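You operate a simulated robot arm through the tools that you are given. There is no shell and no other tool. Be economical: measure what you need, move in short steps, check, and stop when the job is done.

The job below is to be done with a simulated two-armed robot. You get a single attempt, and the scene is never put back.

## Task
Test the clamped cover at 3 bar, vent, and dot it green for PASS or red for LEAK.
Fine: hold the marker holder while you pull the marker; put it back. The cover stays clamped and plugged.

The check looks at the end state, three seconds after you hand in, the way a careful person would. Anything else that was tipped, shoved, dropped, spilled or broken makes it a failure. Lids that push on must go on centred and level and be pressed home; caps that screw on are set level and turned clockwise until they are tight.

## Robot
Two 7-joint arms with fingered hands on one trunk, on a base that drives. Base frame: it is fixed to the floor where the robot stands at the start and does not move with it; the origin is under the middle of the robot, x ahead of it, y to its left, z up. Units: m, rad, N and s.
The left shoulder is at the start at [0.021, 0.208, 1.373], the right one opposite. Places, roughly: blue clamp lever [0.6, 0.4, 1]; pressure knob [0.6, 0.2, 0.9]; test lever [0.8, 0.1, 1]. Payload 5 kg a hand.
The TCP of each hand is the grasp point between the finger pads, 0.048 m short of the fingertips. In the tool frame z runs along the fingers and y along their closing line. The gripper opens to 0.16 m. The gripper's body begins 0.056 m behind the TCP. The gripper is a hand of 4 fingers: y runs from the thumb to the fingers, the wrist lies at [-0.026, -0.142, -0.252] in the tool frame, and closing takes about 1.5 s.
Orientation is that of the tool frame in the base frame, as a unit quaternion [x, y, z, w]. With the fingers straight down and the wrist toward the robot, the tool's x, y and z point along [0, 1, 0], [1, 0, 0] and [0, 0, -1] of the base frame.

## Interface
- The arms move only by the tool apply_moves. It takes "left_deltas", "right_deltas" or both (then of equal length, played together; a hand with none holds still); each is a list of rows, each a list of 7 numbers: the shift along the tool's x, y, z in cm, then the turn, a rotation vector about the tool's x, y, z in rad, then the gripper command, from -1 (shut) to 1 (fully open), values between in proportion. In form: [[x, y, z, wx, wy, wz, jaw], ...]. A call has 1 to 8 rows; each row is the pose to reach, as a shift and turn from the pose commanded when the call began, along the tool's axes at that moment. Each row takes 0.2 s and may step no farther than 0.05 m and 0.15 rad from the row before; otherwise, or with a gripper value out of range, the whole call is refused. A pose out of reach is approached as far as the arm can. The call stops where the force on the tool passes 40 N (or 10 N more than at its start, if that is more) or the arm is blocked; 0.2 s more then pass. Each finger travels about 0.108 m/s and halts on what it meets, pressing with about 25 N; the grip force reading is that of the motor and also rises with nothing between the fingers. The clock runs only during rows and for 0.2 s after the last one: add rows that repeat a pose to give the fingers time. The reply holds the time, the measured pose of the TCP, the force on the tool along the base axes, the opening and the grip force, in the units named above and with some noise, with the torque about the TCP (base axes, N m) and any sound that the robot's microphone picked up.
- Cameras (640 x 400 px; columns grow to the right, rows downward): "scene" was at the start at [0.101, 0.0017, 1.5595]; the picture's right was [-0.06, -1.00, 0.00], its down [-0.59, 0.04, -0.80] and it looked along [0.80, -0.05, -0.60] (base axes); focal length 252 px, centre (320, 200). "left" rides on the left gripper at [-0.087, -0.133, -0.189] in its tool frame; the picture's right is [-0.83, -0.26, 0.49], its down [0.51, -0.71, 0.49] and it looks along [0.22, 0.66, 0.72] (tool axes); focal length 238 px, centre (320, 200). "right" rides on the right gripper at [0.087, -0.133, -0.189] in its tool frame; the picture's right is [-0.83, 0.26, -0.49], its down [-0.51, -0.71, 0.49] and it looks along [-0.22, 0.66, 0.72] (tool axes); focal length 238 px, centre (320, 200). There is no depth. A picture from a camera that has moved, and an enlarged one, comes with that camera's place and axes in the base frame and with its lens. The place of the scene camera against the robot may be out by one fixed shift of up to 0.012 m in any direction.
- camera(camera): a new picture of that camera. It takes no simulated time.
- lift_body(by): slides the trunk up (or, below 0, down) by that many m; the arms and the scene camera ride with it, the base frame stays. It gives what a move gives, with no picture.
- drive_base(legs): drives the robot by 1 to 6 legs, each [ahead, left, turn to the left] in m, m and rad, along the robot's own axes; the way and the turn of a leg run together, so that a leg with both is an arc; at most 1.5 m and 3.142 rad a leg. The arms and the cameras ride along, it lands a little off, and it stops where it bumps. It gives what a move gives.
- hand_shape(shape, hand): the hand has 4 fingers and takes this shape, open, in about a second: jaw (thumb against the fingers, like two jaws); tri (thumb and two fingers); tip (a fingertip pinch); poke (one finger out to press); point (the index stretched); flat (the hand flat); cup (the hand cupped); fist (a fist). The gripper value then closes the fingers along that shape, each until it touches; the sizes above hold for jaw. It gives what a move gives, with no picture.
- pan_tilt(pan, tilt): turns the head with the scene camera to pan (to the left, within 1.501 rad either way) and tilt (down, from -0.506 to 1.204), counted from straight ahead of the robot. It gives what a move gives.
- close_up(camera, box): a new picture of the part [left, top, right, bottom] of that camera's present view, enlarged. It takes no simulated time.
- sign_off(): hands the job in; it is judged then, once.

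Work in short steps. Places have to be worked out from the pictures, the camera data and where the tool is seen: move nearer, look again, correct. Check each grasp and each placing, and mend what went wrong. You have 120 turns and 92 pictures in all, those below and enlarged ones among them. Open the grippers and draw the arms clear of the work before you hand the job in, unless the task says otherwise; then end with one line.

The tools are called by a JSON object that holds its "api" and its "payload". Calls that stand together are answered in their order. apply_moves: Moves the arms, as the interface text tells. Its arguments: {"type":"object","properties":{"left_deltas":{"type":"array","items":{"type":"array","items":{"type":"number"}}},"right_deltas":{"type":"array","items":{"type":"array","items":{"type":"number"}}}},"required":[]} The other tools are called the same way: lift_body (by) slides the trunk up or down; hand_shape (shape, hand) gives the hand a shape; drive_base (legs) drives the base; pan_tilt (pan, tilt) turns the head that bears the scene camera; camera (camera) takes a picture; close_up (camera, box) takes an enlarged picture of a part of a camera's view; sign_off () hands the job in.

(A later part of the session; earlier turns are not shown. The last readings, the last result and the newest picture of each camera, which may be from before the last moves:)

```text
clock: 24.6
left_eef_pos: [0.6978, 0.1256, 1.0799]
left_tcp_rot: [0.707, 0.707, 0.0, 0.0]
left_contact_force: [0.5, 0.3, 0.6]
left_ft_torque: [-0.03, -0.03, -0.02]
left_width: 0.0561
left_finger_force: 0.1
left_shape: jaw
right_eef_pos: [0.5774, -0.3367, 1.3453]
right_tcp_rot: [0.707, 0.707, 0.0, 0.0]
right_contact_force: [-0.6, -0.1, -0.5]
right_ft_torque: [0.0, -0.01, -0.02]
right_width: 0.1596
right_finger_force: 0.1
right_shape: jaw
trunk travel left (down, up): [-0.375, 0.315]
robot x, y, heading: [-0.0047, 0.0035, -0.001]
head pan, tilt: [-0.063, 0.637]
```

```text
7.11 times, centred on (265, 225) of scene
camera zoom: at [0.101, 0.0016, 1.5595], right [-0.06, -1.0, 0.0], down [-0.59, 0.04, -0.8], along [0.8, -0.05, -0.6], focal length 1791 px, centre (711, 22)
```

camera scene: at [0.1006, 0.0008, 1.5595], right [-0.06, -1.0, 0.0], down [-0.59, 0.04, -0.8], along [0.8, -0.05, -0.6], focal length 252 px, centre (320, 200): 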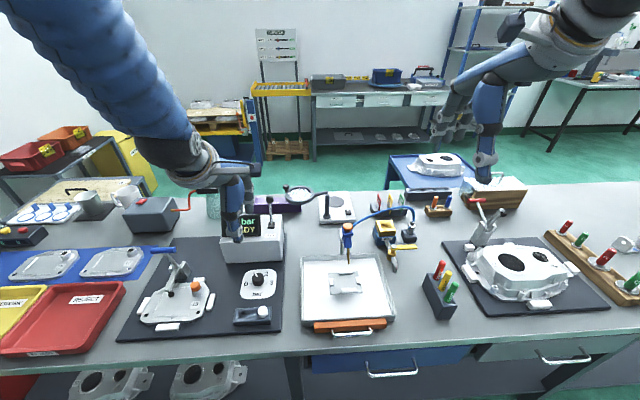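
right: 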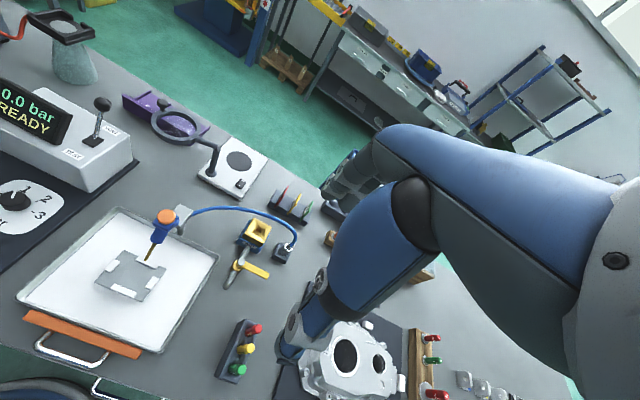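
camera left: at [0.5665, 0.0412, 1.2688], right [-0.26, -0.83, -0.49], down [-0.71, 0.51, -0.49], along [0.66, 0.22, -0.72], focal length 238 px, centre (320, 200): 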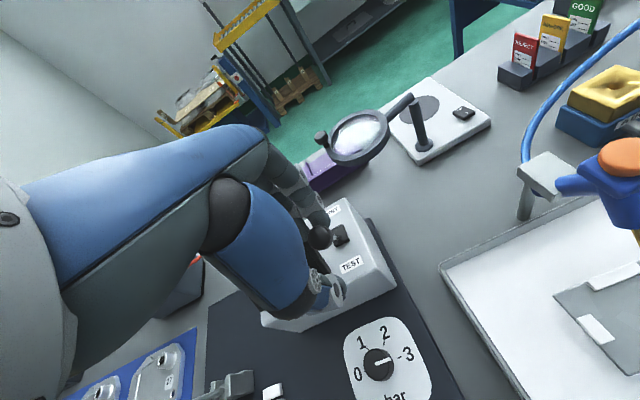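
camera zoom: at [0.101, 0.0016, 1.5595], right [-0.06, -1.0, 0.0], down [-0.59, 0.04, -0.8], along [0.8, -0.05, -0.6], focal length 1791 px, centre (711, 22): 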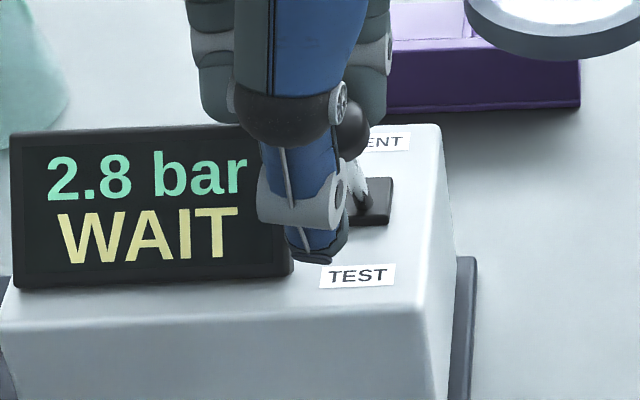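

Reading rose through 2.8, peaked around 3.0 and decays: consistent with 3 bar set and a leak. I wait for completion and vent.

{"api": "apply_moves", "payload": {"left_deltas": [[0, 0, 0, 0, 0, 0, -0.3], [0, 0, 0, 0, 0, 0, -0.3], [0, 0, 0, 0, 0, 0, -0.3], [0, 0, 0, 0, 0, 0, -0.3], [0, 0, 0, 0, 0, 0, -0.3], [0, 0, 0, 0, 0, 0, -0.3], [0, 0, 0, 0, 0, 0, -0.3], [0, 0, 0, 0, 0, 0, -0.3]]}}

{"api": "close_up", "payload": {"camera": "scene", "box": [220, 200, 310, 250]}}

{"api": "apply_moves", "payload": {"left_deltas": [[0, 2, -0.2, 0, 0, 0, -0.3], [0, 4, -0.8, 0, 0, 0, -0.3], [0, 6, -1, 0, 0, 0, -0.3], [0, 8, -0.6, 0, 0, 0, -0.3], [0, 10, 0, 0, 0, 0, -0.3], [0, 11.5, 0, 0, 0, 0, -0.3], [0, 11.5, 0, 0, 0, 0, -0.3]]}}

{"api": "apply_moves", "payload": {"left_deltas": [[0, -1, 0, 0, 0, 0, -0.1], [0, -1, -4, 0, 0, 0, -0.1], [0, -1, -8, 0, 0, 0, -0.1], [0, -1, -12, 0, 0, 0, 0], [0, -1, -16, 0, 0, 0, 0], [0, -4, -18, 0, 0, 0, 0], [0, -8, -20, 0, 0, 0, 0], [0, -12, -20, 0, 0, 0, 0]]}}

{"api": "camera", "payload": {"camera": "scene"}}

```text
clock: 26.4
left_eef_pos: [0.6975, 0.1252, 1.081]
left_tcp_rot: [0.707, 0.707, 0.0, 0.0]
left_contact_force: [0.2, -0.3, 0.4]
left_ft_torque: [0.01, 0.02, 0.02]
left_width: 0.0559
left_finger_force: 0.0
left_shape: jaw
right_eef_pos: [0.5784, -0.3361, 1.3445]
right_tcp_rot: [0.707, 0.707, 0.0, -0.001]
right_contact_force: [0.3, -0.1, -0.1]
right_ft_torque: [-0.03, -0.01, -0.01]
right_width: 0.1597
right_finger_force: 0.0
right_shape: jaw
trunk travel left (down, up): [-0.375, 0.315]
robot x, y, heading: [-0.0016, 0.0037, -0.001]
head pan, tilt: [-0.063, 0.637]
```

```text
7.11 times, centred on (265, 225) of scene
camera zoom: at [0.101, 0.0016, 1.5595], right [-0.06, -1.0, 0.0], down [-0.59, 0.04, -0.8], along [0.8, -0.05, -0.6], focal length 1791 px, centre (711, 22)
```

zoom: 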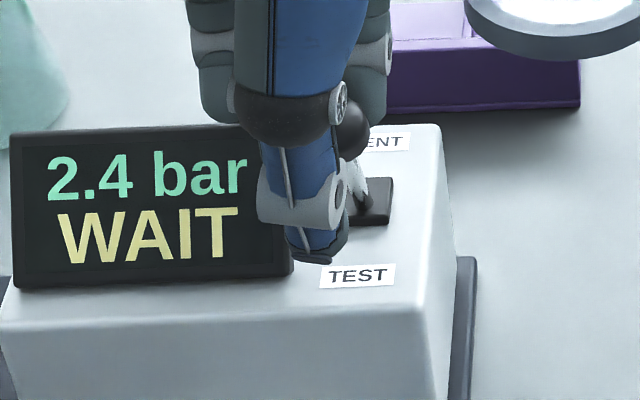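

```text
clock: 28.0
left_eef_pos: [0.8136, 0.1245, 1.0803]
left_tcp_rot: [0.707, 0.707, 0.0, 0.0]
left_contact_force: [-0.7, -0.3, -1.1]
left_ft_torque: [-0.03, 0.01, -0.01]
left_width: 0.0565
left_finger_force: 0.0
left_shape: jaw
right_eef_pos: [0.5771, -0.337, 1.3446]
right_tcp_rot: [0.708, 0.706, 0.0, 0.0]
right_contact_force: [0.8, -0.2, -0.2]
right_ft_torque: [0.01, -0.07, -0.01]
right_width: 0.1595
right_finger_force: 0.0
right_shape: jaw
trunk travel left (down, up): [-0.375, 0.315]
robot x, y, heading: [0.0019, 0.0018, -0.001]
head pan, tilt: [-0.063, 0.637]
```

```text
clock: 29.8
left_eef_pos: [0.6931, 0.1237, 1.2815]
left_tcp_rot: [0.707, 0.707, 0.001, 0.0]
left_contact_force: [-1.2, -0.6, 0.4]
left_ft_torque: [0.04, -0.02, 0.04]
left_width: 0.0799
left_finger_force: 0.2
left_shape: jaw
right_eef_pos: [0.5756, -0.338, 1.3454]
right_tcp_rot: [0.707, 0.708, 0.0, 0.0]
right_contact_force: [-1.2, -0.4, -0.1]
right_ft_torque: [-0.02, -0.06, 0.02]
right_width: 0.1596
right_finger_force: 0.1
right_shape: jaw
trunk travel left (down, up): [-0.375, 0.315]
robot x, y, heading: [-0.0006, 0.0017, 0.001]
head pan, tilt: [-0.063, 0.637]
```

```text
56 pictures are left
camera scene: at [0.0995, 0.0016, 1.5596], right [-0.06, -1.0, 0.0], down [-0.59, 0.04, -0.8], along [0.8, -0.05, -0.59], focal length 252 px, centre (320, 200)
```

scene: 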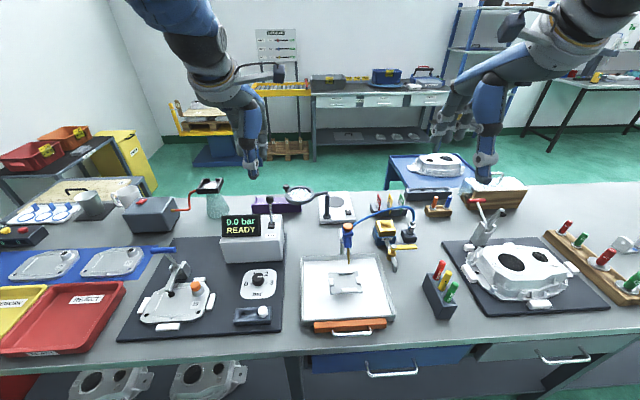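

Note the second test was vented while still in WAIT; to leave a clean record I run one full test again, waiting for the verdict.

{"api": "apply_moves", "payload": {"left_deltas": [[0, 4, 0, 0, 0, 0, 0], [0, 8, 2, 0, 0, 0, -0.1], [0, 11, 5, 0, 0, 0, -0.2], [0, 11, 9, 0, 0, 0, -0.2], [0, 11, 13, 0, 0, 0, -0.2], [0, 11, 17, 0, 0, 0, -0.2], [0, 11, 20, 0, 0, 0, -0.3], [0, 11, 20, 0, 0, 0, -0.3]]}}

{"api": "apply_moves", "payload": {"left_deltas": [[0, -2, -0.2, 0, 0, 0, -0.3], [0, -4, -0.8, 0, 0, 0, -0.3], [0, -6, -1, 0, 0, 0, -0.3], [0, -8, -0.6, 0, 0, 0, -0.3], [0, -10.5, 0, 0, 0, 0, -0.3]]}}

{"api": "apply_moves", "payload": {"left_deltas": [[0, 0, 0, 0, 0, 0, -0.3], [0, 0, 0, 0, 0, 0, -0.3], [0, 0, 0, 0, 0, 0, -0.3], [0, 0, 0, 0, 0, 0, -0.3], [0, 0, 0, 0, 0, 0, -0.3], [0, 0, 0, 0, 0, 0, -0.3], [0, 0, 0, 0, 0, 0, -0.3], [0, 0, 0, 0, 0, 0, -0.3]]}}

{"api": "apply_moves", "payload": {"left_deltas": [[0, 0, 0, 0, 0, 0, -0.3], [0, 0, 0, 0, 0, 0, -0.3], [0, 0, 0, 0, 0, 0, -0.3], [0, 0, 0, 0, 0, 0, -0.3], [0, 0, 0, 0, 0, 0, -0.3], [0, 0, 0, 0, 0, 0, -0.3], [0, 0, 0, 0, 0, 0, -0.3], [0, 0, 0, 0, 0, 0, -0.3]]}}

{"api": "apply_moves", "payload": {"left_deltas": [[0, 0, 0, 0, 0, 0, -0.3], [0, 0, 0, 0, 0, 0, -0.3], [0, 0, 0, 0, 0, 0, -0.3], [0, 0, 0, 0, 0, 0, -0.3], [0, 0, 0, 0, 0, 0, -0.3], [0, 0, 0, 0, 0, 0, -0.3], [0, 0, 0, 0, 0, 0, -0.3], [0, 0, 0, 0, 0, 0, -0.3]]}}

{"api": "close_up", "payload": {"camera": "scene", "box": [220, 200, 310, 250]}}

```text
clock: 31.6
left_eef_pos: [0.8039, 0.1255, 1.0803]
left_tcp_rot: [0.707, 0.707, 0.0, 0.0]
left_contact_force: [0.5, -1.0, 0.1]
left_ft_torque: [0.03, -0.03, 0.0]
left_width: 0.0564
left_finger_force: 0.1
left_shape: jaw
right_eef_pos: [0.5773, -0.3372, 1.3459]
right_tcp_rot: [0.707, 0.708, 0.0, 0.0]
right_contact_force: [0.1, -0.3, 0.2]
right_ft_torque: [0.02, -0.02, 0.05]
right_width: 0.1595
right_finger_force: 0.0
right_shape: jaw
trunk travel left (down, up): [-0.375, 0.315]
robot x, y, heading: [-0.0003, -0.0016, -0.002]
head pan, tilt: [-0.063, 0.637]
```

```text
clock: 32.8
left_eef_pos: [0.6965, 0.1241, 1.0814]
left_tcp_rot: [0.707, 0.707, 0.0, 0.0]
left_contact_force: [0.2, -1.0, 0.4]
left_ft_torque: [0.01, 0.0, 0.01]
left_width: 0.0563
left_finger_force: 0.0
left_shape: jaw
right_eef_pos: [0.5766, -0.3374, 1.3447]
right_tcp_rot: [0.707, 0.707, 0.0, 0.001]
right_contact_force: [-0.3, -0.3, 0.2]
right_ft_torque: [0.01, -0.03, -0.02]
right_width: 0.1595
right_finger_force: 0.0
right_shape: jaw
trunk travel left (down, up): [-0.375, 0.315]
robot x, y, heading: [0.0008, 0.0006, -0.002]
head pan, tilt: [-0.063, 0.637]
```

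```text
clock: 34.6
left_eef_pos: [0.6967, 0.1255, 1.0805]
left_tcp_rot: [0.706, 0.708, 0.001, 0.0]
left_contact_force: [0.5, -0.8, 0.5]
left_ft_torque: [-0.03, 0.0, 0.02]
left_width: 0.0566
left_finger_force: 0.1
left_shape: jaw
right_eef_pos: [0.577, -0.3364, 1.3443]
right_tcp_rot: [0.707, 0.707, 0.001, 0.0]
right_contact_force: [-0.2, -0.5, 0.2]
right_ft_torque: [-0.01, 0.02, 0.03]
right_width: 0.1597
right_finger_force: 0.0
right_shape: jaw
trunk travel left (down, up): [-0.375, 0.315]
robot x, y, heading: [0.0036, 0.0011, 0.004]
head pan, tilt: [-0.063, 0.637]
```

```text
clock: 36.4
left_eef_pos: [0.6956, 0.1261, 1.0809]
left_tcp_rot: [0.708, 0.706, 0.0, 0.0]
left_contact_force: [0.4, -1.4, 0.1]
left_ft_torque: [0.02, -0.01, 0.01]
left_width: 0.0565
left_finger_force: 0.2
left_shape: jaw
right_eef_pos: [0.5776, -0.3369, 1.3455]
right_tcp_rot: [0.707, 0.707, -0.001, 0.0]
right_contact_force: [-0.9, 0.0, -0.9]
right_ft_torque: [-0.03, -0.01, 0.04]
right_width: 0.1597
right_finger_force: 0.2
right_shape: jaw
trunk travel left (down, up): [-0.375, 0.315]
robot x, y, heading: [-0.0015, 0.0005, 0.005]
head pan, tilt: [-0.063, 0.637]
```

```text
clock: 38.2
left_eef_pos: [0.6951, 0.1258, 1.0806]
left_tcp_rot: [0.707, 0.707, 0.0, -0.001]
left_contact_force: [0.8, -0.8, 0.3]
left_ft_torque: [-0.01, -0.05, 0.03]
left_width: 0.0566
left_finger_force: 0.0
left_shape: jaw
right_eef_pos: [0.5766, -0.3367, 1.3454]
right_tcp_rot: [0.707, 0.707, 0.0, 0.0]
right_contact_force: [-1.1, 0.4, -0.5]
right_ft_torque: [0.0, -0.01, -0.02]
right_width: 0.1595
right_finger_force: 0.1
right_shape: jaw
trunk travel left (down, up): [-0.375, 0.315]
robot x, y, heading: [0.0018, 0.0003, 0.002]
head pan, tilt: [-0.063, 0.637]
```

```text
7.11 times, centred on (265, 225) of scene
camera zoom: at [0.101, 0.0016, 1.5595], right [-0.06, -1.0, 0.0], down [-0.59, 0.04, -0.8], along [0.8, -0.05, -0.6], focal length 1791 px, centre (711, 22)
```

zoom: 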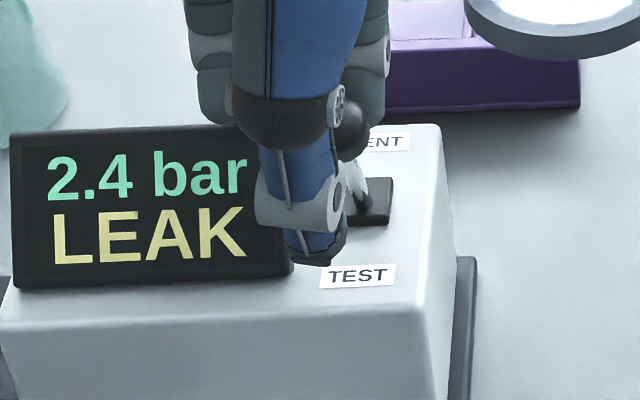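

LEAK confirmed. I vent, then raise the left hand clear.

{"api": "apply_moves", "payload": {"left_deltas": [[0, 2, -0.2, 0, 0, 0, -0.3], [0, 4, -0.8, 0, 0, 0, -0.3], [0, 6, -1, 0, 0, 0, -0.3], [0, 8, -0.6, 0, 0, 0, -0.3], [0, 10, 0, 0, 0, 0, -0.3], [0, 11.5, 0, 0, 0, 0, -0.3], [0, 11.5, 0, 0, 0, 0, -0.3]]}}

{"api": "apply_moves", "payload": {"left_deltas": [[0, -1, 0, 0, 0, 0, -0.1], [0, -1, -4, 0, 0, 0, -0.1], [0, -1, -8, 0, 0, 0, -0.1], [0, -1, -12, 0, 0, 0, 0], [0, -1, -16, 0, 0, 0, 0], [0, -4, -18, 0, 0, 0, 0], [0, -8, -20, 0, 0, 0, 0], [0, -12, -20, 0, 0, 0, 0]]}}

{"api": "close_up", "payload": {"camera": "scene", "box": [400, 240, 480, 330]}}

{"api": "close_up", "payload": {"camera": "right", "box": [190, 290, 310, 400]}}

{"api": "close_up", "payload": {"camera": "scene", "box": [215, 185, 295, 245]}}

```text
clock: 39.8
left_eef_pos: [0.8112, 0.1245, 1.0799]
left_tcp_rot: [0.707, 0.708, 0.0, 0.001]
left_contact_force: [-0.6, 0.2, 0.0]
left_ft_torque: [0.04, 0.01, 0.03]
left_width: 0.0566
left_finger_force: 0.0
left_shape: jaw
right_eef_pos: [0.5764, -0.3381, 1.345]
right_tcp_rot: [0.707, 0.707, 0.0, -0.001]
right_contact_force: [0.0, 0.7, 0.1]
right_ft_torque: [-0.02, 0.0, -0.01]
right_width: 0.16
right_finger_force: 0.1
right_shape: jaw
trunk travel left (down, up): [-0.375, 0.315]
robot x, y, heading: [-0.0017, 0.0006, 0.005]
head pan, tilt: [-0.063, 0.637]
```

```text
clock: 41.6
left_eef_pos: [0.6931, 0.1255, 1.283]
left_tcp_rot: [0.707, 0.708, 0.0, 0.001]
left_contact_force: [-1.0, -0.7, 0.2]
left_ft_torque: [0.01, -0.06, 0.0]
left_width: 0.0799
left_finger_force: 0.1
left_shape: jaw
right_eef_pos: [0.5762, -0.3369, 1.3462]
right_tcp_rot: [0.707, 0.707, 0.0, 0.0]
right_contact_force: [-0.5, -0.4, 0.4]
right_ft_torque: [0.02, -0.08, -0.01]
right_width: 0.1596
right_finger_force: 0.0
right_shape: jaw
trunk travel left (down, up): [-0.375, 0.315]
robot x, y, heading: [0.0023, -0.0002, 0.0]
head pan, tilt: [-0.063, 0.637]
```

```text
4.44 times, centred on (440, 285) of scene
camera zoom: at [0.0994, 0.0014, 1.5596], right [-0.06, -1.0, 0.0], down [-0.59, 0.04, -0.8], along [0.8, -0.05, -0.59], focal length 1120 px, centre (-213, -178)
```

zoom: 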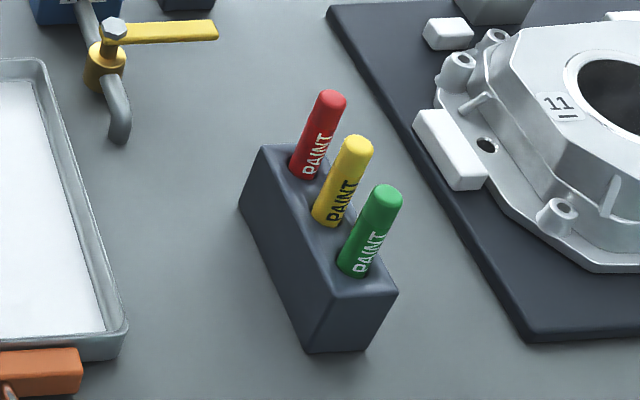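

```text
3.64 times, centred on (250, 345) of right
camera zoom: at [0.4446, -0.251, 1.5343], right [0.26, -0.83, 0.49], down [-0.71, -0.51, -0.49], along [0.66, -0.22, -0.72], focal length 867 px, centre (574, -327)
```

zoom: 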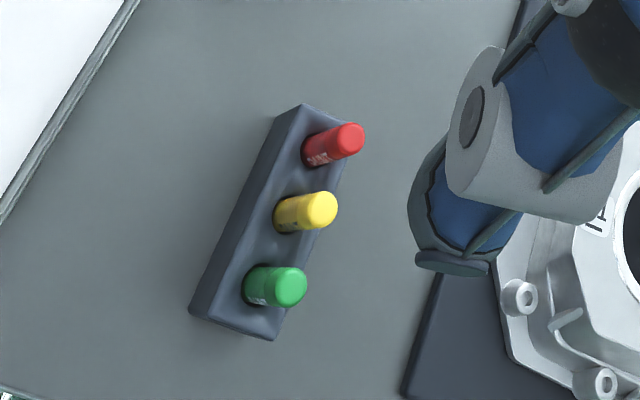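

```text
6.67 times, centred on (255, 215) of scene
camera zoom: at [0.0994, 0.0014, 1.5596], right [-0.06, -1.0, 0.0], down [-0.59, 0.04, -0.8], along [0.8, -0.05, -0.59], focal length 1679 px, centre (753, 100)
```

zoom: 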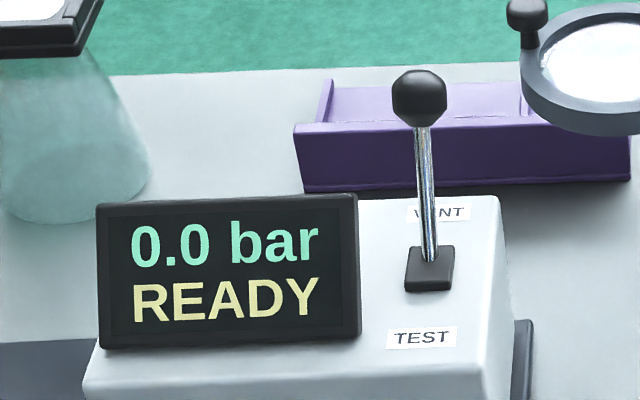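

LEAK, vented: so red is needed. The holder is at about x 0.456–0.568, y −0.388±0.025, top z 0.921; red marker at (0.548, −0.388), top 0.988. I drive right and slightly back so both hands can work on it.

{"api": "drive_base", "payload": {"legs": [[-0.08, -0.26, 0]]}}

{"api": "hand_shape", "payload": {"hand": "left", "shape": "tip"}}

{"api": "camera", "payload": {"camera": "scene"}}

{"api": "camera", "payload": {"camera": "left"}}

```text
clock: 43.5
left_eef_pos: [0.6129, -0.1389, 1.2825]
left_tcp_rot: [0.707, 0.707, -0.001, -0.001]
left_contact_force: [-0.4, -0.8, -0.4]
left_ft_torque: [0.0, 0.02, 0.04]
left_width: 0.0797
left_finger_force: 0.0
left_shape: jaw
right_eef_pos: [0.4955, -0.6002, 1.3445]
right_tcp_rot: [0.707, 0.708, -0.001, 0.001]
right_contact_force: [0.0, 0.2, -0.8]
right_ft_torque: [0.06, 0.0, -0.01]
right_width: 0.1596
right_finger_force: 0.0
right_shape: jaw
trunk travel left (down, up): [-0.375, 0.315]
robot x, y, heading: [-0.0806, -0.2639, -0.002]
head pan, tilt: [-0.063, 0.637]
```

```text
clock: 44.4
left_eef_pos: [0.6148, -0.1359, 1.2824]
left_tcp_rot: [0.707, 0.707, 0.0, 0.0]
left_contact_force: [-0.9, 0.0, 0.4]
left_ft_torque: [-0.04, 0.01, -0.01]
left_width: 0.1599
left_finger_force: 0.0
left_shape: tip
right_eef_pos: [0.4965, -0.5993, 1.3457]
right_tcp_rot: [0.707, 0.707, 0.001, 0.0]
right_contact_force: [0.2, 0.7, 0.4]
right_ft_torque: [-0.02, 0.01, -0.01]
right_width: 0.1597
right_finger_force: 0.1
right_shape: jaw
trunk travel left (down, up): [-0.375, 0.315]
robot x, y, heading: [-0.0785, -0.2634, 0.001]
head pan, tilt: [-0.063, 0.637]
```

```text
51 pictures are left
camera scene: at [0.0191, -0.2612, 1.5595], right [-0.06, -1.0, 0.0], down [-0.59, 0.04, -0.8], along [0.8, -0.05, -0.6], focal length 252 px, centre (320, 200)
```

scene: 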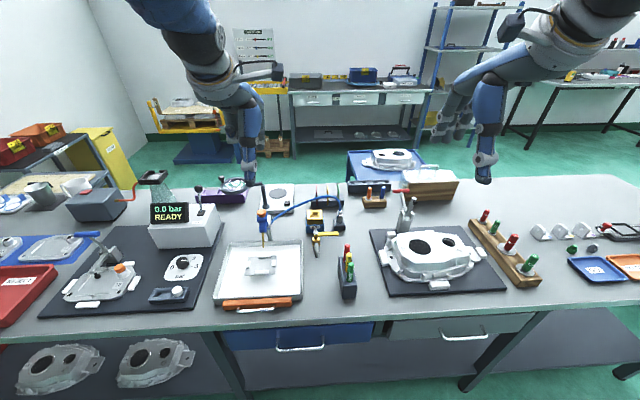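

```text
50 pictures are left
camera left: at [0.482, -0.2237, 1.4719], right [-0.26, -0.83, -0.49], down [-0.71, 0.51, -0.49], along [0.66, 0.22, -0.72], focal length 238 px, centre (320, 200)
```

left: 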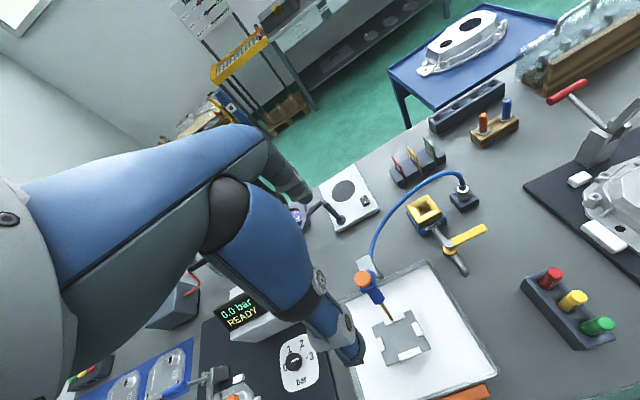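

I check how the tip shape looks on the left hand before planning the two grasps.

{"api": "close_up", "payload": {"camera": "scene", "box": [190, 60, 300, 200]}}

{"api": "apply_moves", "payload": {"right_deltas": [[0, 0, 0, 0, 0, -0.15, 1], [0, 0, 0, 0, 0, -0.3, 1], [0, 0, 2, 0, 0, -0.45, 1], [0, 0, 4, 0, 0, -0.6, 1], [0, 0, 6, 0, 0, -0.75, 1], [0, 0, 8, 0, 0, -0.9, 1], [0, 0, 10, 0, 0, -1.05, 1], [0, -2, 12, 0, 0, -1.2, 1]], "left_deltas": [[0, 0, 0, 0, 0, 0.15, 0.4], [-4, -1, 0, 0, 0, 0.3, 0], [-8, -2, 0, 0, 0, 0.45, -0.4], [-12, -3, 0, 0, 0, 0.6, -0.4], [-12, -4, 0, 0, 0, 0.75, -0.4], [-12, -5, 0, 0, 0, 0.9, -0.4], [-12, -6, 0, 0, 0, 1.05, -0.4], [-12, -6.7, 0, 0, 0, 1.2, -0.4]]}}

{"api": "hand_shape", "payload": {"hand": "right", "shape": "tip"}}

{"api": "camera", "payload": {"camera": "scene"}}

```text
2.86 times, centred on (245, 130) of scene
camera zoom: at [0.0191, -0.2612, 1.5595], right [-0.06, -1.0, 0.0], down [-0.59, 0.04, -0.8], along [0.8, -0.05, -0.6], focal length 720 px, centre (534, 400)
```

zoom: 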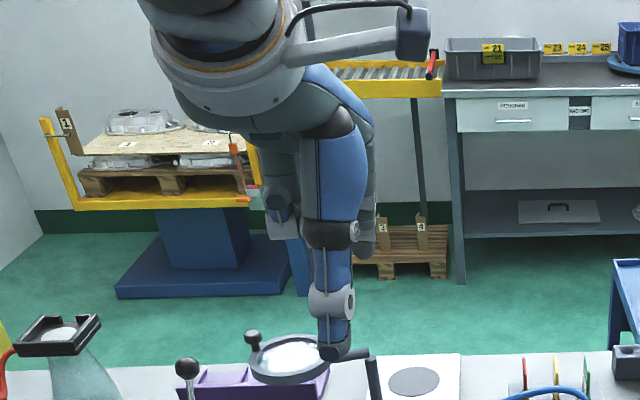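

```text
clock: 46.2
left_eef_pos: [0.5486, -0.2571, 1.2819]
left_tcp_rot: [0.983, 0.183, 0.0, 0.001]
left_contact_force: [-0.3, -1.1, 1.2]
left_ft_torque: [0.1, -0.01, 0.0]
left_width: 0.0486
left_finger_force: 0.0
left_shape: tip
right_eef_pos: [0.4755, -0.6013, 1.2244]
right_tcp_rot: [0.184, 0.983, -0.001, 0.0]
right_contact_force: [0.1, -0.1, 0.6]
right_ft_torque: [-0.02, -0.01, 0.02]
right_width: 0.16
right_finger_force: 0.1
right_shape: jaw
trunk travel left (down, up): [-0.375, 0.315]
robot x, y, heading: [-0.0818, -0.2685, -0.001]
head pan, tilt: [-0.063, 0.637]
```

```text
clock: 47.1
left_eef_pos: [0.5478, -0.2574, 1.2817]
left_tcp_rot: [0.983, 0.185, 0.0, 0.0]
left_contact_force: [-0.4, -0.6, -0.4]
left_ft_torque: [0.02, -0.04, -0.03]
left_width: 0.0486
left_finger_force: 0.1
left_shape: tip
right_eef_pos: [0.4759, -0.6, 1.226]
right_tcp_rot: [0.185, 0.983, 0.0, 0.0]
right_contact_force: [0.3, -0.7, -0.3]
right_ft_torque: [-0.01, 0.04, 0.01]
right_width: 0.1597
right_finger_force: 0.2
right_shape: tip
trunk travel left (down, up): [-0.375, 0.315]
robot x, y, heading: [-0.0784, -0.2668, -0.004]
head pan, tilt: [-0.063, 0.637]
```

```text
48 pictures are left
camera scene: at [0.0191, -0.2619, 1.5595], right [-0.06, -1.0, 0.0], down [-0.59, 0.04, -0.8], along [0.8, -0.05, -0.6], focal length 252 px, centre (320, 200)
```

scene: 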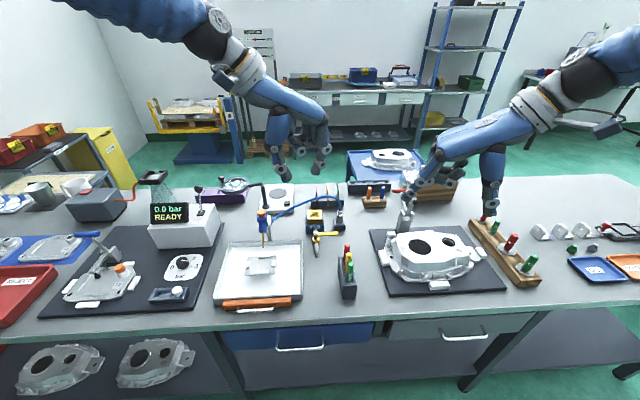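

Hands are oriented well. I finish the yaw of both, then pitch the right hand 45° forward and bring it near the holder's near end.

{"api": "apply_moves", "payload": {"right_deltas": [[2.7, 2.5, 1.6, 0, 0, -0.13, 0], [5.4, 5, 3.3, 0, 0, -0.26, 0], [8.3, 7.5, 5, 0, 0, -0.37, 0]], "left_deltas": [[0, 0, 0, 0, 0, 0.13, -0.4], [0, 0, 0, 0, 0, 0.26, -0.4], [0, 0, 0, 0, 0, 0.37, -0.4]]}}

{"api": "apply_moves", "payload": {"right_deltas": [[0.1, 2, 2.5, 0, -0.131, 0, 0], [0.2, 4, 5, 0, -0.262, 0, 0], [0.3, 6, 7.5, 0, -0.393, 0, 0], [0.4, 8, 10, 0, -0.524, 0, 0], [0.5, 10, 13, 0, -0.655, 0, 0], [0.6, 11.3, 15.5, 0, -0.785, 0, 0]]}}

{"api": "camera", "payload": {"camera": "scene"}}

{"api": "camera", "payload": {"camera": "right"}}

```text
clock: 47.9
left_eef_pos: [0.5482, -0.2571, 1.2833]
left_tcp_rot: [1.0, -0.001, 0.0, 0.0]
left_contact_force: [1.3, 0.0, 0.4]
left_ft_torque: [-0.06, 0.06, -0.01]
left_width: 0.0486
left_finger_force: 0.1
left_shape: tip
right_eef_pos: [0.4257, -0.5042, 1.175]
right_tcp_rot: [0.0, 1.0, 0.0, 0.0]
right_contact_force: [0.7, 0.9, 0.0]
right_ft_torque: [-0.1, 0.05, 0.04]
right_width: 0.0805
right_finger_force: 0.0
right_shape: tip
trunk travel left (down, up): [-0.375, 0.315]
robot x, y, heading: [-0.0847, -0.2639, 0.001]
head pan, tilt: [-0.063, 0.637]
```

```text
clock: 49.3
left_eef_pos: [0.5481, -0.2578, 1.2812]
left_tcp_rot: [1.0, 0.0, -0.002, 0.001]
left_contact_force: [0.7, 0.7, -0.6]
left_ft_torque: [-0.06, 0.07, 0.01]
left_width: 0.0485
left_finger_force: 0.1
left_shape: tip
right_eef_pos: [0.4194, -0.3867, 1.019]
right_tcp_rot: [0.001, 0.924, -0.001, 0.383]
right_contact_force: [1.2, -0.9, 0.5]
right_ft_torque: [-0.02, 0.11, 0.01]
right_width: 0.0805
right_finger_force: 0.0
right_shape: tip
trunk travel left (down, up): [-0.375, 0.315]
robot x, y, heading: [-0.0814, -0.2611, -0.001]
head pan, tilt: [-0.063, 0.637]
```

```text
47 pictures are left
camera scene: at [0.0202, -0.2611, 1.5593], right [-0.06, -1.0, 0.0], down [-0.6, 0.04, -0.8], along [0.8, -0.05, -0.6], focal length 252 px, centre (320, 200)
```

scene: 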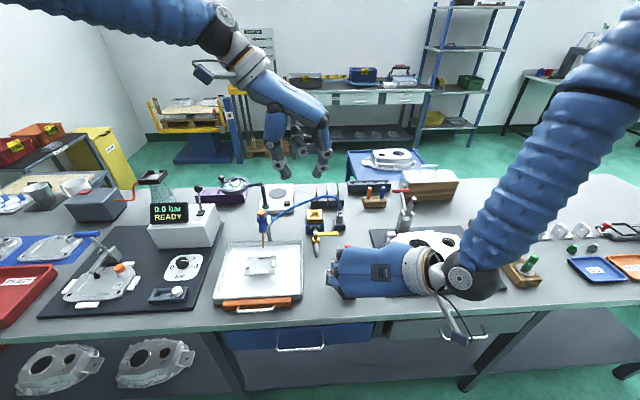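

```text
46 pictures are left
camera right: at [0.2254, -0.5198, 1.091], right [0.25, 0.26, 0.93], down [0.7, -0.71, 0.01], along [0.67, 0.65, -0.36], focal length 238 px, centre (320, 200)
```

right: 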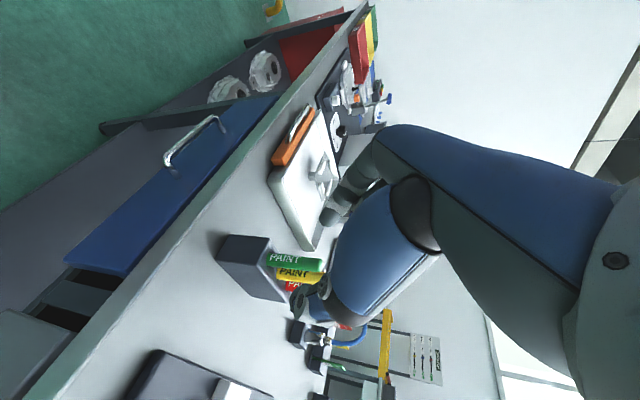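

The right hand is aligned with the holder's near end. I advance along its fingers in two thirds first and look.

{"api": "apply_moves", "payload": {"right_deltas": [[1.3, 0.3, 2.2, 0, 0, 0, 0.1], [2.6, 0.3, 4.4, 0, 0, 0, 0.1], [3.0, 0.3, 6, 0, 0, 0, 0.1]]}}

{"api": "close_up", "payload": {"camera": "right", "box": [200, 180, 440, 350]}}

{"api": "close_up", "payload": {"camera": "scene", "box": [310, 210, 450, 330]}}

```text
clock: 50.1
left_eef_pos: [0.5474, -0.2577, 1.2816]
left_tcp_rot: [1.0, 0.001, -0.001, 0.0]
left_contact_force: [1.2, 0.8, -0.5]
left_ft_torque: [-0.04, 0.03, -0.02]
left_width: 0.0486
left_finger_force: 0.1
left_shape: tip
right_eef_pos: [0.4408, -0.3844, 0.9561]
right_tcp_rot: [0.001, 0.924, 0.0, 0.382]
right_contact_force: [0.4, 0.6, 0.8]
right_ft_torque: [0.0, 0.02, 0.01]
right_width: 0.0875
right_finger_force: 0.0
right_shape: tip
trunk travel left (down, up): [-0.375, 0.315]
robot x, y, heading: [-0.0804, -0.2636, -0.002]
head pan, tilt: [-0.063, 0.637]
```

```text
2.35 times, centred on (320, 265) of right
camera zoom: at [0.247, -0.5173, 1.0277], right [0.25, 0.26, 0.93], down [0.7, -0.71, 0.01], along [0.67, 0.65, -0.36], focal length 561 px, centre (320, 47)
```

zoom: 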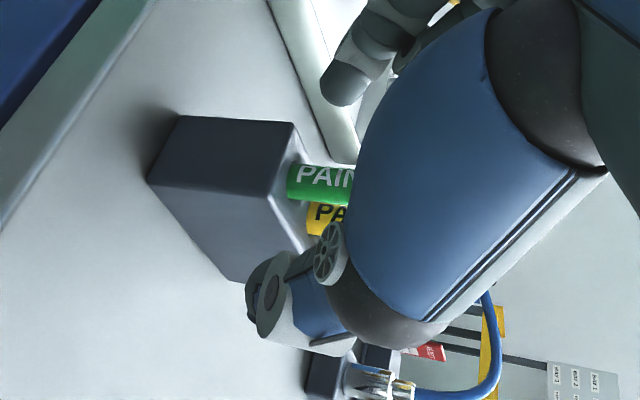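

```text
3.33 times, centred on (380, 270) of scene
camera zoom: at [0.0193, -0.2613, 1.5595], right [-0.06, -1.0, 0.0], down [-0.59, 0.04, -0.8], along [0.8, -0.05, -0.6], focal length 840 px, centre (120, -33)
```

zoom: 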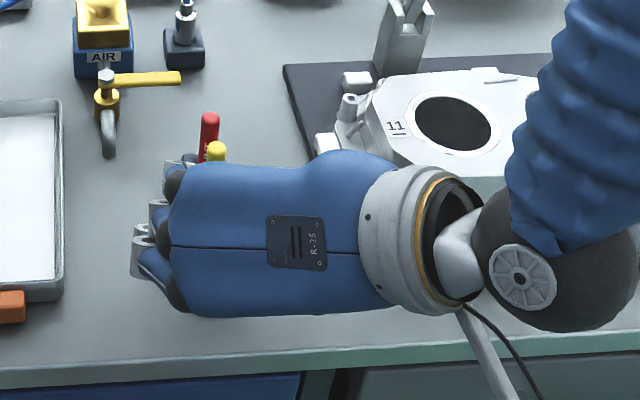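

Thumb is right of the holder, index left. I go the last ~3 cm and close.

{"api": "apply_moves", "payload": {"right_deltas": [[0.5, 0, 1.5, 0, 0, 0, 0.1], [0.9, 0, 2.9, 0, 0, 0, 0.1], [0.9, 0, 2.9, 0, 0, 0, -0.1], [0.9, 0, 2.9, 0, 0, 0, -0.3], [0.9, 0, 2.9, 0, 0, 0, -0.5], [0.9, 0, 2.9, 0, 0, 0, -0.5]]}}

{"api": "close_up", "payload": {"camera": "right", "box": [200, 180, 440, 350]}}

{"api": "close_up", "payload": {"camera": "left", "box": [160, 100, 480, 400]}}

```text
clock: 51.5
left_eef_pos: [0.5472, -0.2585, 1.2822]
left_tcp_rot: [1.0, 0.0, 0.001, 0.001]
left_contact_force: [0.6, -0.4, 0.0]
left_ft_torque: [-0.03, -0.03, 0.03]
left_width: 0.0486
left_finger_force: 0.1
left_shape: tip
right_eef_pos: [0.4532, -0.3847, 0.9303]
right_tcp_rot: [0.001, 0.924, -0.001, 0.383]
right_contact_force: [-0.4, 0.0, 0.5]
right_ft_torque: [-0.02, 0.0, 0.01]
right_width: 0.0407
right_finger_force: 0.0
right_shape: tip
trunk travel left (down, up): [-0.375, 0.315]
robot x, y, heading: [-0.0823, -0.2645, -0.003]
head pan, tilt: [-0.063, 0.637]
```

```text
2.35 times, centred on (320, 265) of right
camera zoom: at [0.2606, -0.5177, 1.0023], right [0.25, 0.26, 0.93], down [0.7, -0.71, 0.01], along [0.67, 0.66, -0.36], focal length 561 px, centre (320, 47)
```

zoom: 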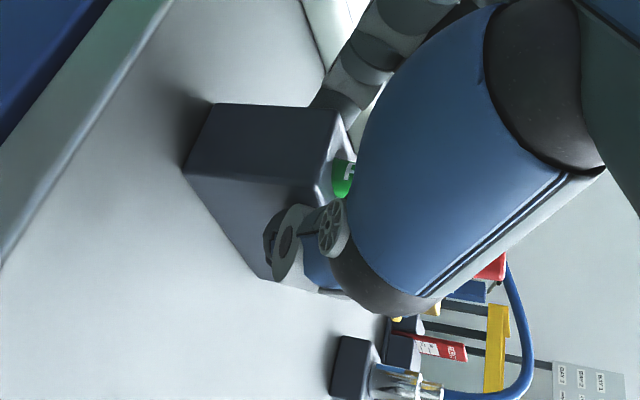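

```text
1.33 times, centred on (320, 250) of left
camera zoom: at [0.4617, -0.1248, 1.4721], right [-0.83, 0.26, -0.49], down [0.51, 0.71, -0.49], along [0.22, -0.66, -0.72], focal length 318 px, centre (320, 133)
```

zoom: 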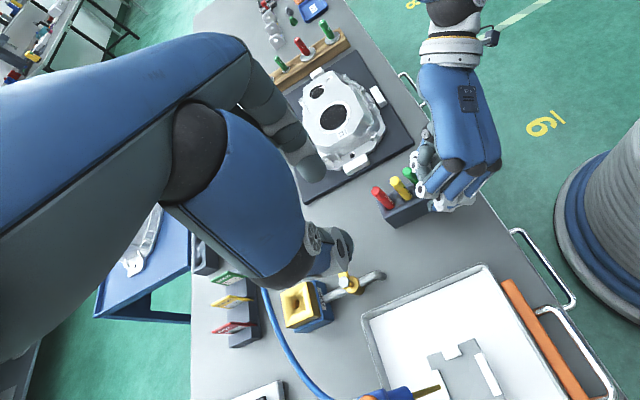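

Not yet gripping (force 0). I close further.

{"api": "apply_moves", "payload": {"right_deltas": [[0, 0, 0, 0, 0, 0, -0.6], [0, 0, 0, 0, 0, 0, -0.7], [0, 0, 0, 0, 0, 0, -0.8], [0, 0, 0, 0, 0, 0, -0.9], [0, 0, 0, 0, 0, 0, -0.9]]}}

{"api": "close_up", "payload": {"camera": "left", "box": [410, 190, 540, 290]}}

```text
clock: 52.7
left_eef_pos: [0.547, -0.2586, 1.2835]
left_tcp_rot: [1.0, 0.0, -0.001, 0.0]
left_contact_force: [0.1, 0.7, -0.2]
left_ft_torque: [0.01, 0.0, 0.04]
left_width: 0.0486
left_finger_force: 0.2
left_shape: tip
right_eef_pos: [0.4545, -0.384, 0.9295]
right_tcp_rot: [0.001, 0.924, -0.001, 0.381]
right_contact_force: [-0.2, -0.4, -0.3]
right_ft_torque: [0.02, 0.03, 0.02]
right_width: 0.0378
right_finger_force: 25.1
right_shape: tip
trunk travel left (down, up): [-0.375, 0.315]
robot x, y, heading: [-0.0812, -0.2621, 0.002]
head pan, tilt: [-0.063, 0.637]
```

```text
4.00 times, centred on (475, 240) of left
camera zoom: at [0.4616, -0.1249, 1.4721], right [-0.83, 0.26, -0.49], down [0.51, 0.71, -0.49], along [0.22, -0.66, -0.72], focal length 953 px, centre (-300, 40)
```

zoom: 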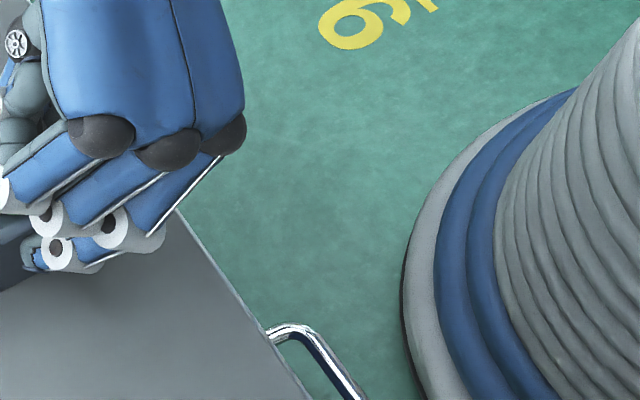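

Holder is gripped (25 N). Look at it with the proper crop for marker positions.

{"api": "close_up", "payload": {"camera": "left", "box": [340, 210, 440, 290]}}

{"api": "close_up", "payload": {"camera": "scene", "box": [310, 220, 400, 300]}}

```text
5.00 times, centred on (390, 250) of left
camera zoom: at [0.4616, -0.1249, 1.4721], right [-0.83, 0.26, -0.49], down [0.51, 0.71, -0.49], along [0.22, -0.66, -0.72], focal length 1192 px, centre (-30, -50)
```

zoom: 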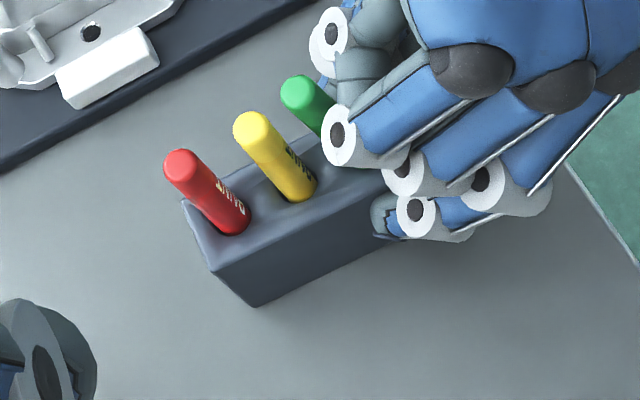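

```text
5.00 times, centred on (355, 260) of scene
camera zoom: at [0.0191, -0.2617, 1.5595], right [-0.06, -1.0, 0.0], down [-0.59, 0.04, -0.8], along [0.8, -0.05, -0.6], focal length 1260 px, centre (145, -100)
```

zoom: 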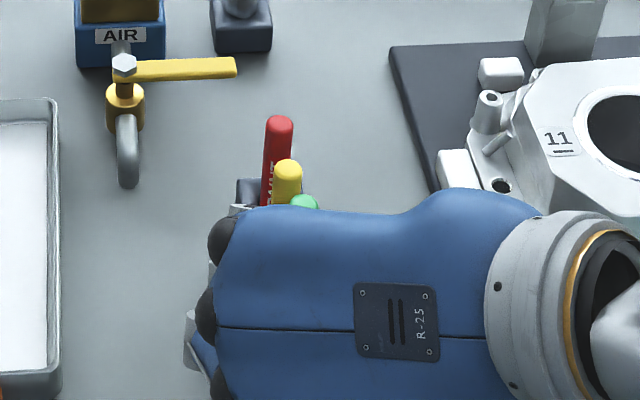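

The holder is securely gripped. Red top is near (0.550, −0.387, 0.986). I bring the left hand (tip pinch, closing along y) above it at z 1.10.

{"api": "apply_moves", "payload": {"left_deltas": [[0.1, 2.5, 2, 0, 0, 0, -0.4], [0.2, 5.5, 5, 0, 0, 0, -0.4], [0.3, 8.5, 8.5, 0, 0, 0, -0.4], [0.3, 11, 12, 0, 0, 0, -0.4], [0.3, 12.85, 15.5, 0, 0, 0, -0.4], [0.3, 12.85, 18.2, 0, 0, 0, -0.4]]}}

{"api": "camera", "payload": {"camera": "left"}}

{"api": "close_up", "payload": {"camera": "scene", "box": [270, 150, 430, 300]}}

```text
clock: 54.1
left_eef_pos: [0.5505, -0.3875, 1.1009]
left_tcp_rot: [1.0, 0.0, 0.0, 0.0]
left_contact_force: [0.6, -0.5, 1.2]
left_ft_torque: [0.01, 0.08, 0.0]
left_width: 0.0487
left_finger_force: 0.1
left_shape: tip
right_eef_pos: [0.455, -0.3844, 0.93]
right_tcp_rot: [0.001, 0.924, 0.0, 0.382]
right_contact_force: [0.4, -0.5, -0.1]
right_ft_torque: [-0.01, 0.03, 0.0]
right_width: 0.0378
right_finger_force: 24.4
right_shape: tip
trunk travel left (down, up): [-0.375, 0.315]
robot x, y, heading: [-0.0831, -0.2685, 0.003]
head pan, tilt: [-0.063, 0.637]
```

```text
38 pictures are left
camera left: at [0.4653, -0.2544, 1.289], right [-0.83, 0.26, -0.49], down [0.51, 0.71, -0.49], along [0.22, -0.66, -0.72], focal length 238 px, centre (320, 200)
```

left: 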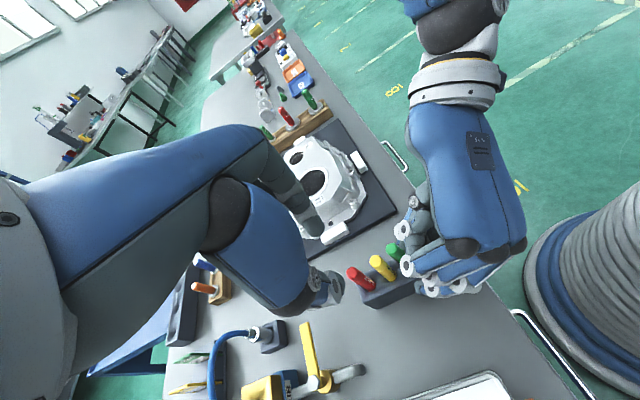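

```text
2.67 times, centred on (350, 225) of scene
camera zoom: at [0.0193, -0.2612, 1.5595], right [-0.06, -1.0, 0.0], down [-0.59, 0.04, -0.8], along [0.8, -0.05, -0.6], focal length 672 px, centre (240, 133)
```

zoom: 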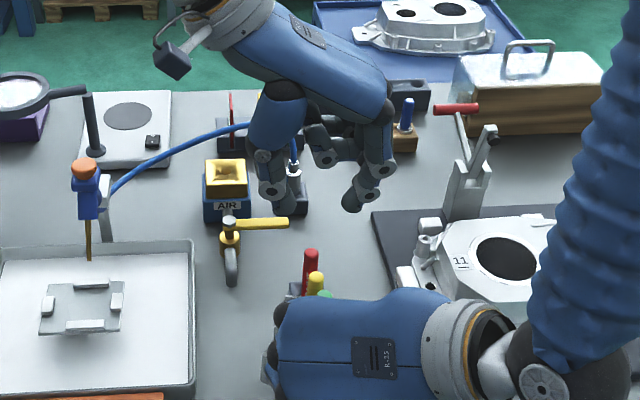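

Pinch centre is ~3 mm too far right of the marker; I correct to (0.549, −0.384) and descend 7 cm first.

{"api": "apply_moves", "payload": {"left_deltas": [[-0.1, -0.3, 2, 0, 0, 0, -0.4], [-0.1, -0.3, 4.5, 0, 0, 0, -0.4], [-0.1, -0.3, 7, 0, 0, 0, -0.4]]}}

{"api": "close_up", "payload": {"camera": "left", "box": [260, 200, 460, 340]}}

{"api": "close_up", "payload": {"camera": "scene", "box": [300, 180, 400, 280]}}

```text
clock: 54.9
left_eef_pos: [0.5493, -0.3858, 1.031]
left_tcp_rot: [1.0, 0.0, 0.0, 0.0]
left_contact_force: [1.1, 0.8, 1.8]
left_ft_torque: [0.03, 0.09, -0.02]
left_width: 0.0485
left_finger_force: 0.0
left_shape: tip
right_eef_pos: [0.4551, -0.3849, 0.93]
right_tcp_rot: [0.001, 0.924, 0.0, 0.382]
right_contact_force: [0.2, -0.1, -0.7]
right_ft_torque: [0.04, 0.06, 0.02]
right_width: 0.0376
right_finger_force: 24.9
right_shape: tip
trunk travel left (down, up): [-0.375, 0.315]
robot x, y, heading: [-0.0804, -0.2629, 0.001]
head pan, tilt: [-0.063, 0.637]
```

```text
2.86 times, centred on (360, 270) of left
camera zoom: at [0.4636, -0.2517, 1.2203], right [-0.83, 0.26, -0.49], down [0.51, 0.71, -0.49], along [0.22, -0.66, -0.72], focal length 681 px, centre (206, 0)
```

zoom: 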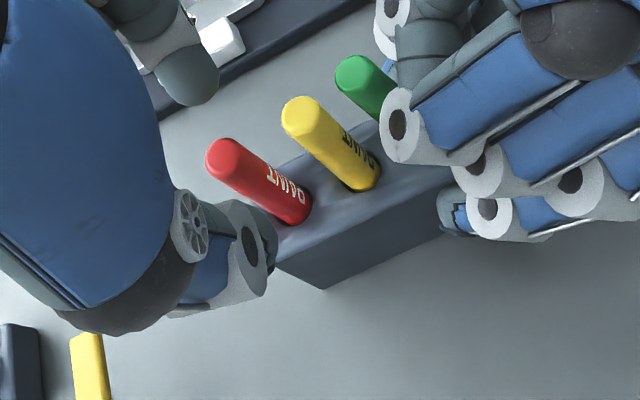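

```text
4.00 times, centred on (350, 230) of scene
camera zoom: at [0.0197, -0.2619, 1.5594], right [-0.06, -1.0, 0.0], down [-0.59, 0.04, -0.8], along [0.8, -0.05, -0.6], focal length 1008 px, centre (200, 80)
```

zoom: 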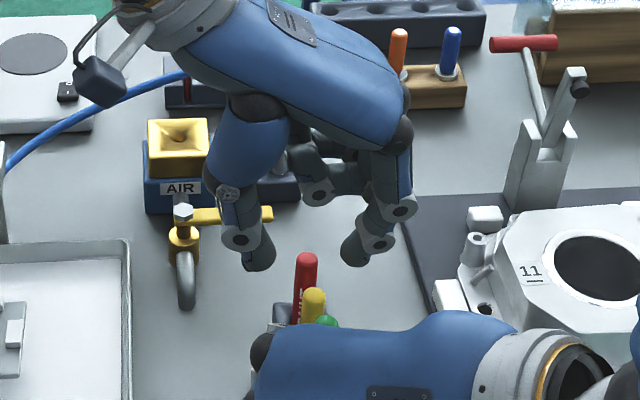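

Alignment is good (pinch mid and marker coincide in both views). I descend 4.6 cm and close on the red marker.

{"api": "apply_moves", "payload": {"left_deltas": [[0.1, 0, 2, 0, 0, 0, -0.4], [0.1, 0, 4.2, 0, 0, 0, -0.4], [0.1, 0, 4.6, 0, 0, 0, -0.5], [0.1, 0, 4.6, 0, 0, 0, -0.7], [0.1, 0, 4.6, 0, 0, 0, -0.9], [0.1, 0, 4.6, 0, 0, 0, -1], [0.1, 0, 4.6, 0, 0, 0, -1]]}}

{"api": "close_up", "payload": {"camera": "left", "box": [260, 200, 460, 340]}}

{"api": "close_up", "payload": {"camera": "scene", "box": [300, 200, 400, 280]}}

```text
clock: 56.5
left_eef_pos: [0.5494, -0.3839, 0.9855]
left_tcp_rot: [1.0, 0.0, 0.0, 0.0]
left_contact_force: [-0.9, -0.3, -0.5]
left_ft_torque: [-0.05, -0.02, 0.04]
left_width: 0.0125
left_finger_force: 25.1
left_shape: tip
right_eef_pos: [0.455, -0.3852, 0.9298]
right_tcp_rot: [0.001, 0.924, 0.0, 0.382]
right_contact_force: [-0.4, -0.6, -1.0]
right_ft_torque: [0.03, 0.0, 0.07]
right_width: 0.0377
right_finger_force: 25.0
right_shape: tip
trunk travel left (down, up): [-0.375, 0.315]
robot x, y, heading: [-0.0787, -0.2618, -0.0]
head pan, tilt: [-0.063, 0.637]
```

```text
2.86 times, centred on (360, 270) of left
camera zoom: at [0.4635, -0.251, 1.1747], right [-0.83, 0.26, -0.49], down [0.51, 0.71, -0.49], along [0.22, -0.66, -0.72], focal length 681 px, centre (206, 0)
```

zoom: 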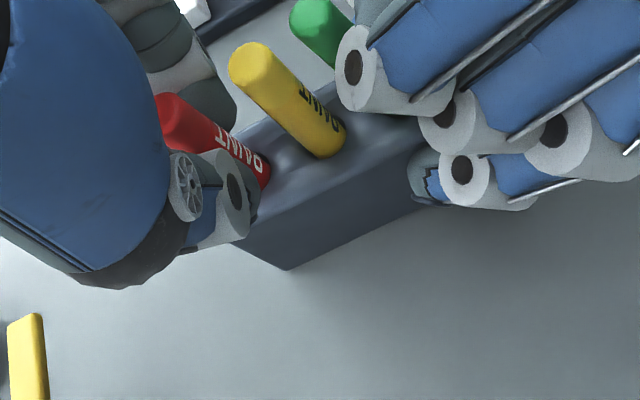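

```text
5.00 times, centred on (350, 240) of scene
camera zoom: at [0.0191, -0.2618, 1.5595], right [-0.06, -1.0, 0.0], down [-0.59, 0.04, -0.8], along [0.8, -0.05, -0.6], focal length 1260 px, centre (170, 0)
```

zoom: 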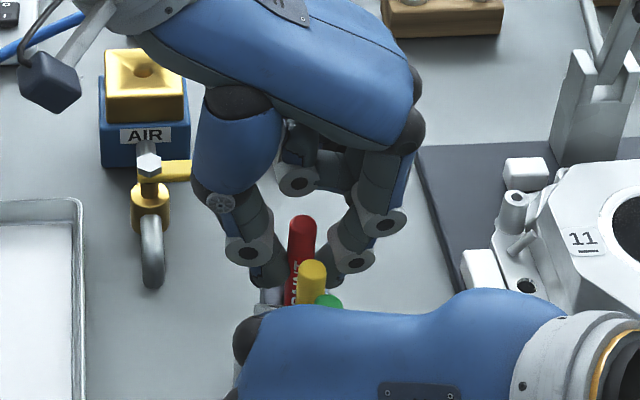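

Red marker is gripped. I pull straight up while the right hand holds the block.

{"api": "apply_moves", "payload": {"left_deltas": [[0, 0, -1, 0, 0, 0, -1], [0, 0, -2.5, 0, 0, 0, -1], [0, 0, -4.5, 0, 0, 0, -1], [0, 0, -7, 0, 0, 0, -1], [0, 0, -10, 0, 0, 0, -1], [0, 0, -13, 0, 0, 0, -1]]}}

{"api": "close_up", "payload": {"camera": "scene", "box": [280, 150, 400, 280]}}

{"api": "close_up", "payload": {"camera": "left", "box": [240, 180, 480, 340]}}

```text
clock: 57.9
left_eef_pos: [0.5492, -0.3849, 1.1126]
left_tcp_rot: [1.0, 0.001, 0.0, 0.0]
left_contact_force: [-0.7, -0.1, -1.0]
left_ft_torque: [-0.03, -0.07, 0.03]
left_width: 0.0122
left_finger_force: 25.0
left_shape: tip
right_eef_pos: [0.4545, -0.3846, 0.9312]
right_tcp_rot: [0.0, 0.924, 0.0, 0.383]
right_contact_force: [0.1, -0.6, -2.1]
right_ft_torque: [-0.05, 0.05, -0.02]
right_width: 0.0375
right_finger_force: 25.6
right_shape: tip
trunk travel left (down, up): [-0.375, 0.315]
robot x, y, heading: [-0.0831, -0.2638, -0.003]
head pan, tilt: [-0.063, 0.637]
```

```text
3.08 times, centred on (340, 215) of scene
camera zoom: at [0.0182, -0.2619, 1.5596], right [-0.06, -1.0, 0.0], down [-0.59, 0.04, -0.8], along [0.8, -0.05, -0.6], focal length 775 px, centre (258, 154)
```

zoom: 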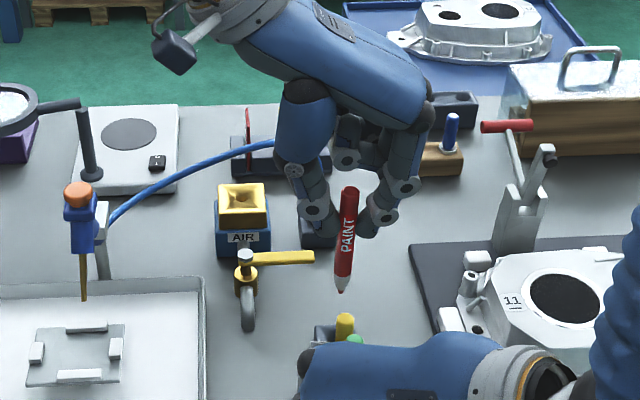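

```text
2.50 times, centred on (360, 260) of left
camera zoom: at [0.4644, -0.252, 1.3029], right [-0.84, 0.26, -0.49], down [0.51, 0.71, -0.49], along [0.22, -0.66, -0.72], focal length 596 px, centre (220, 50)
```

zoom: 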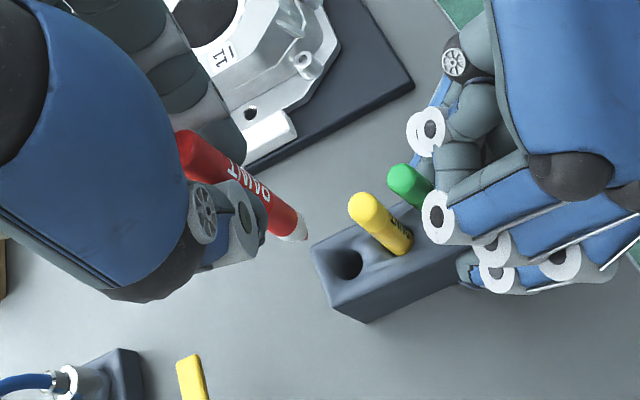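

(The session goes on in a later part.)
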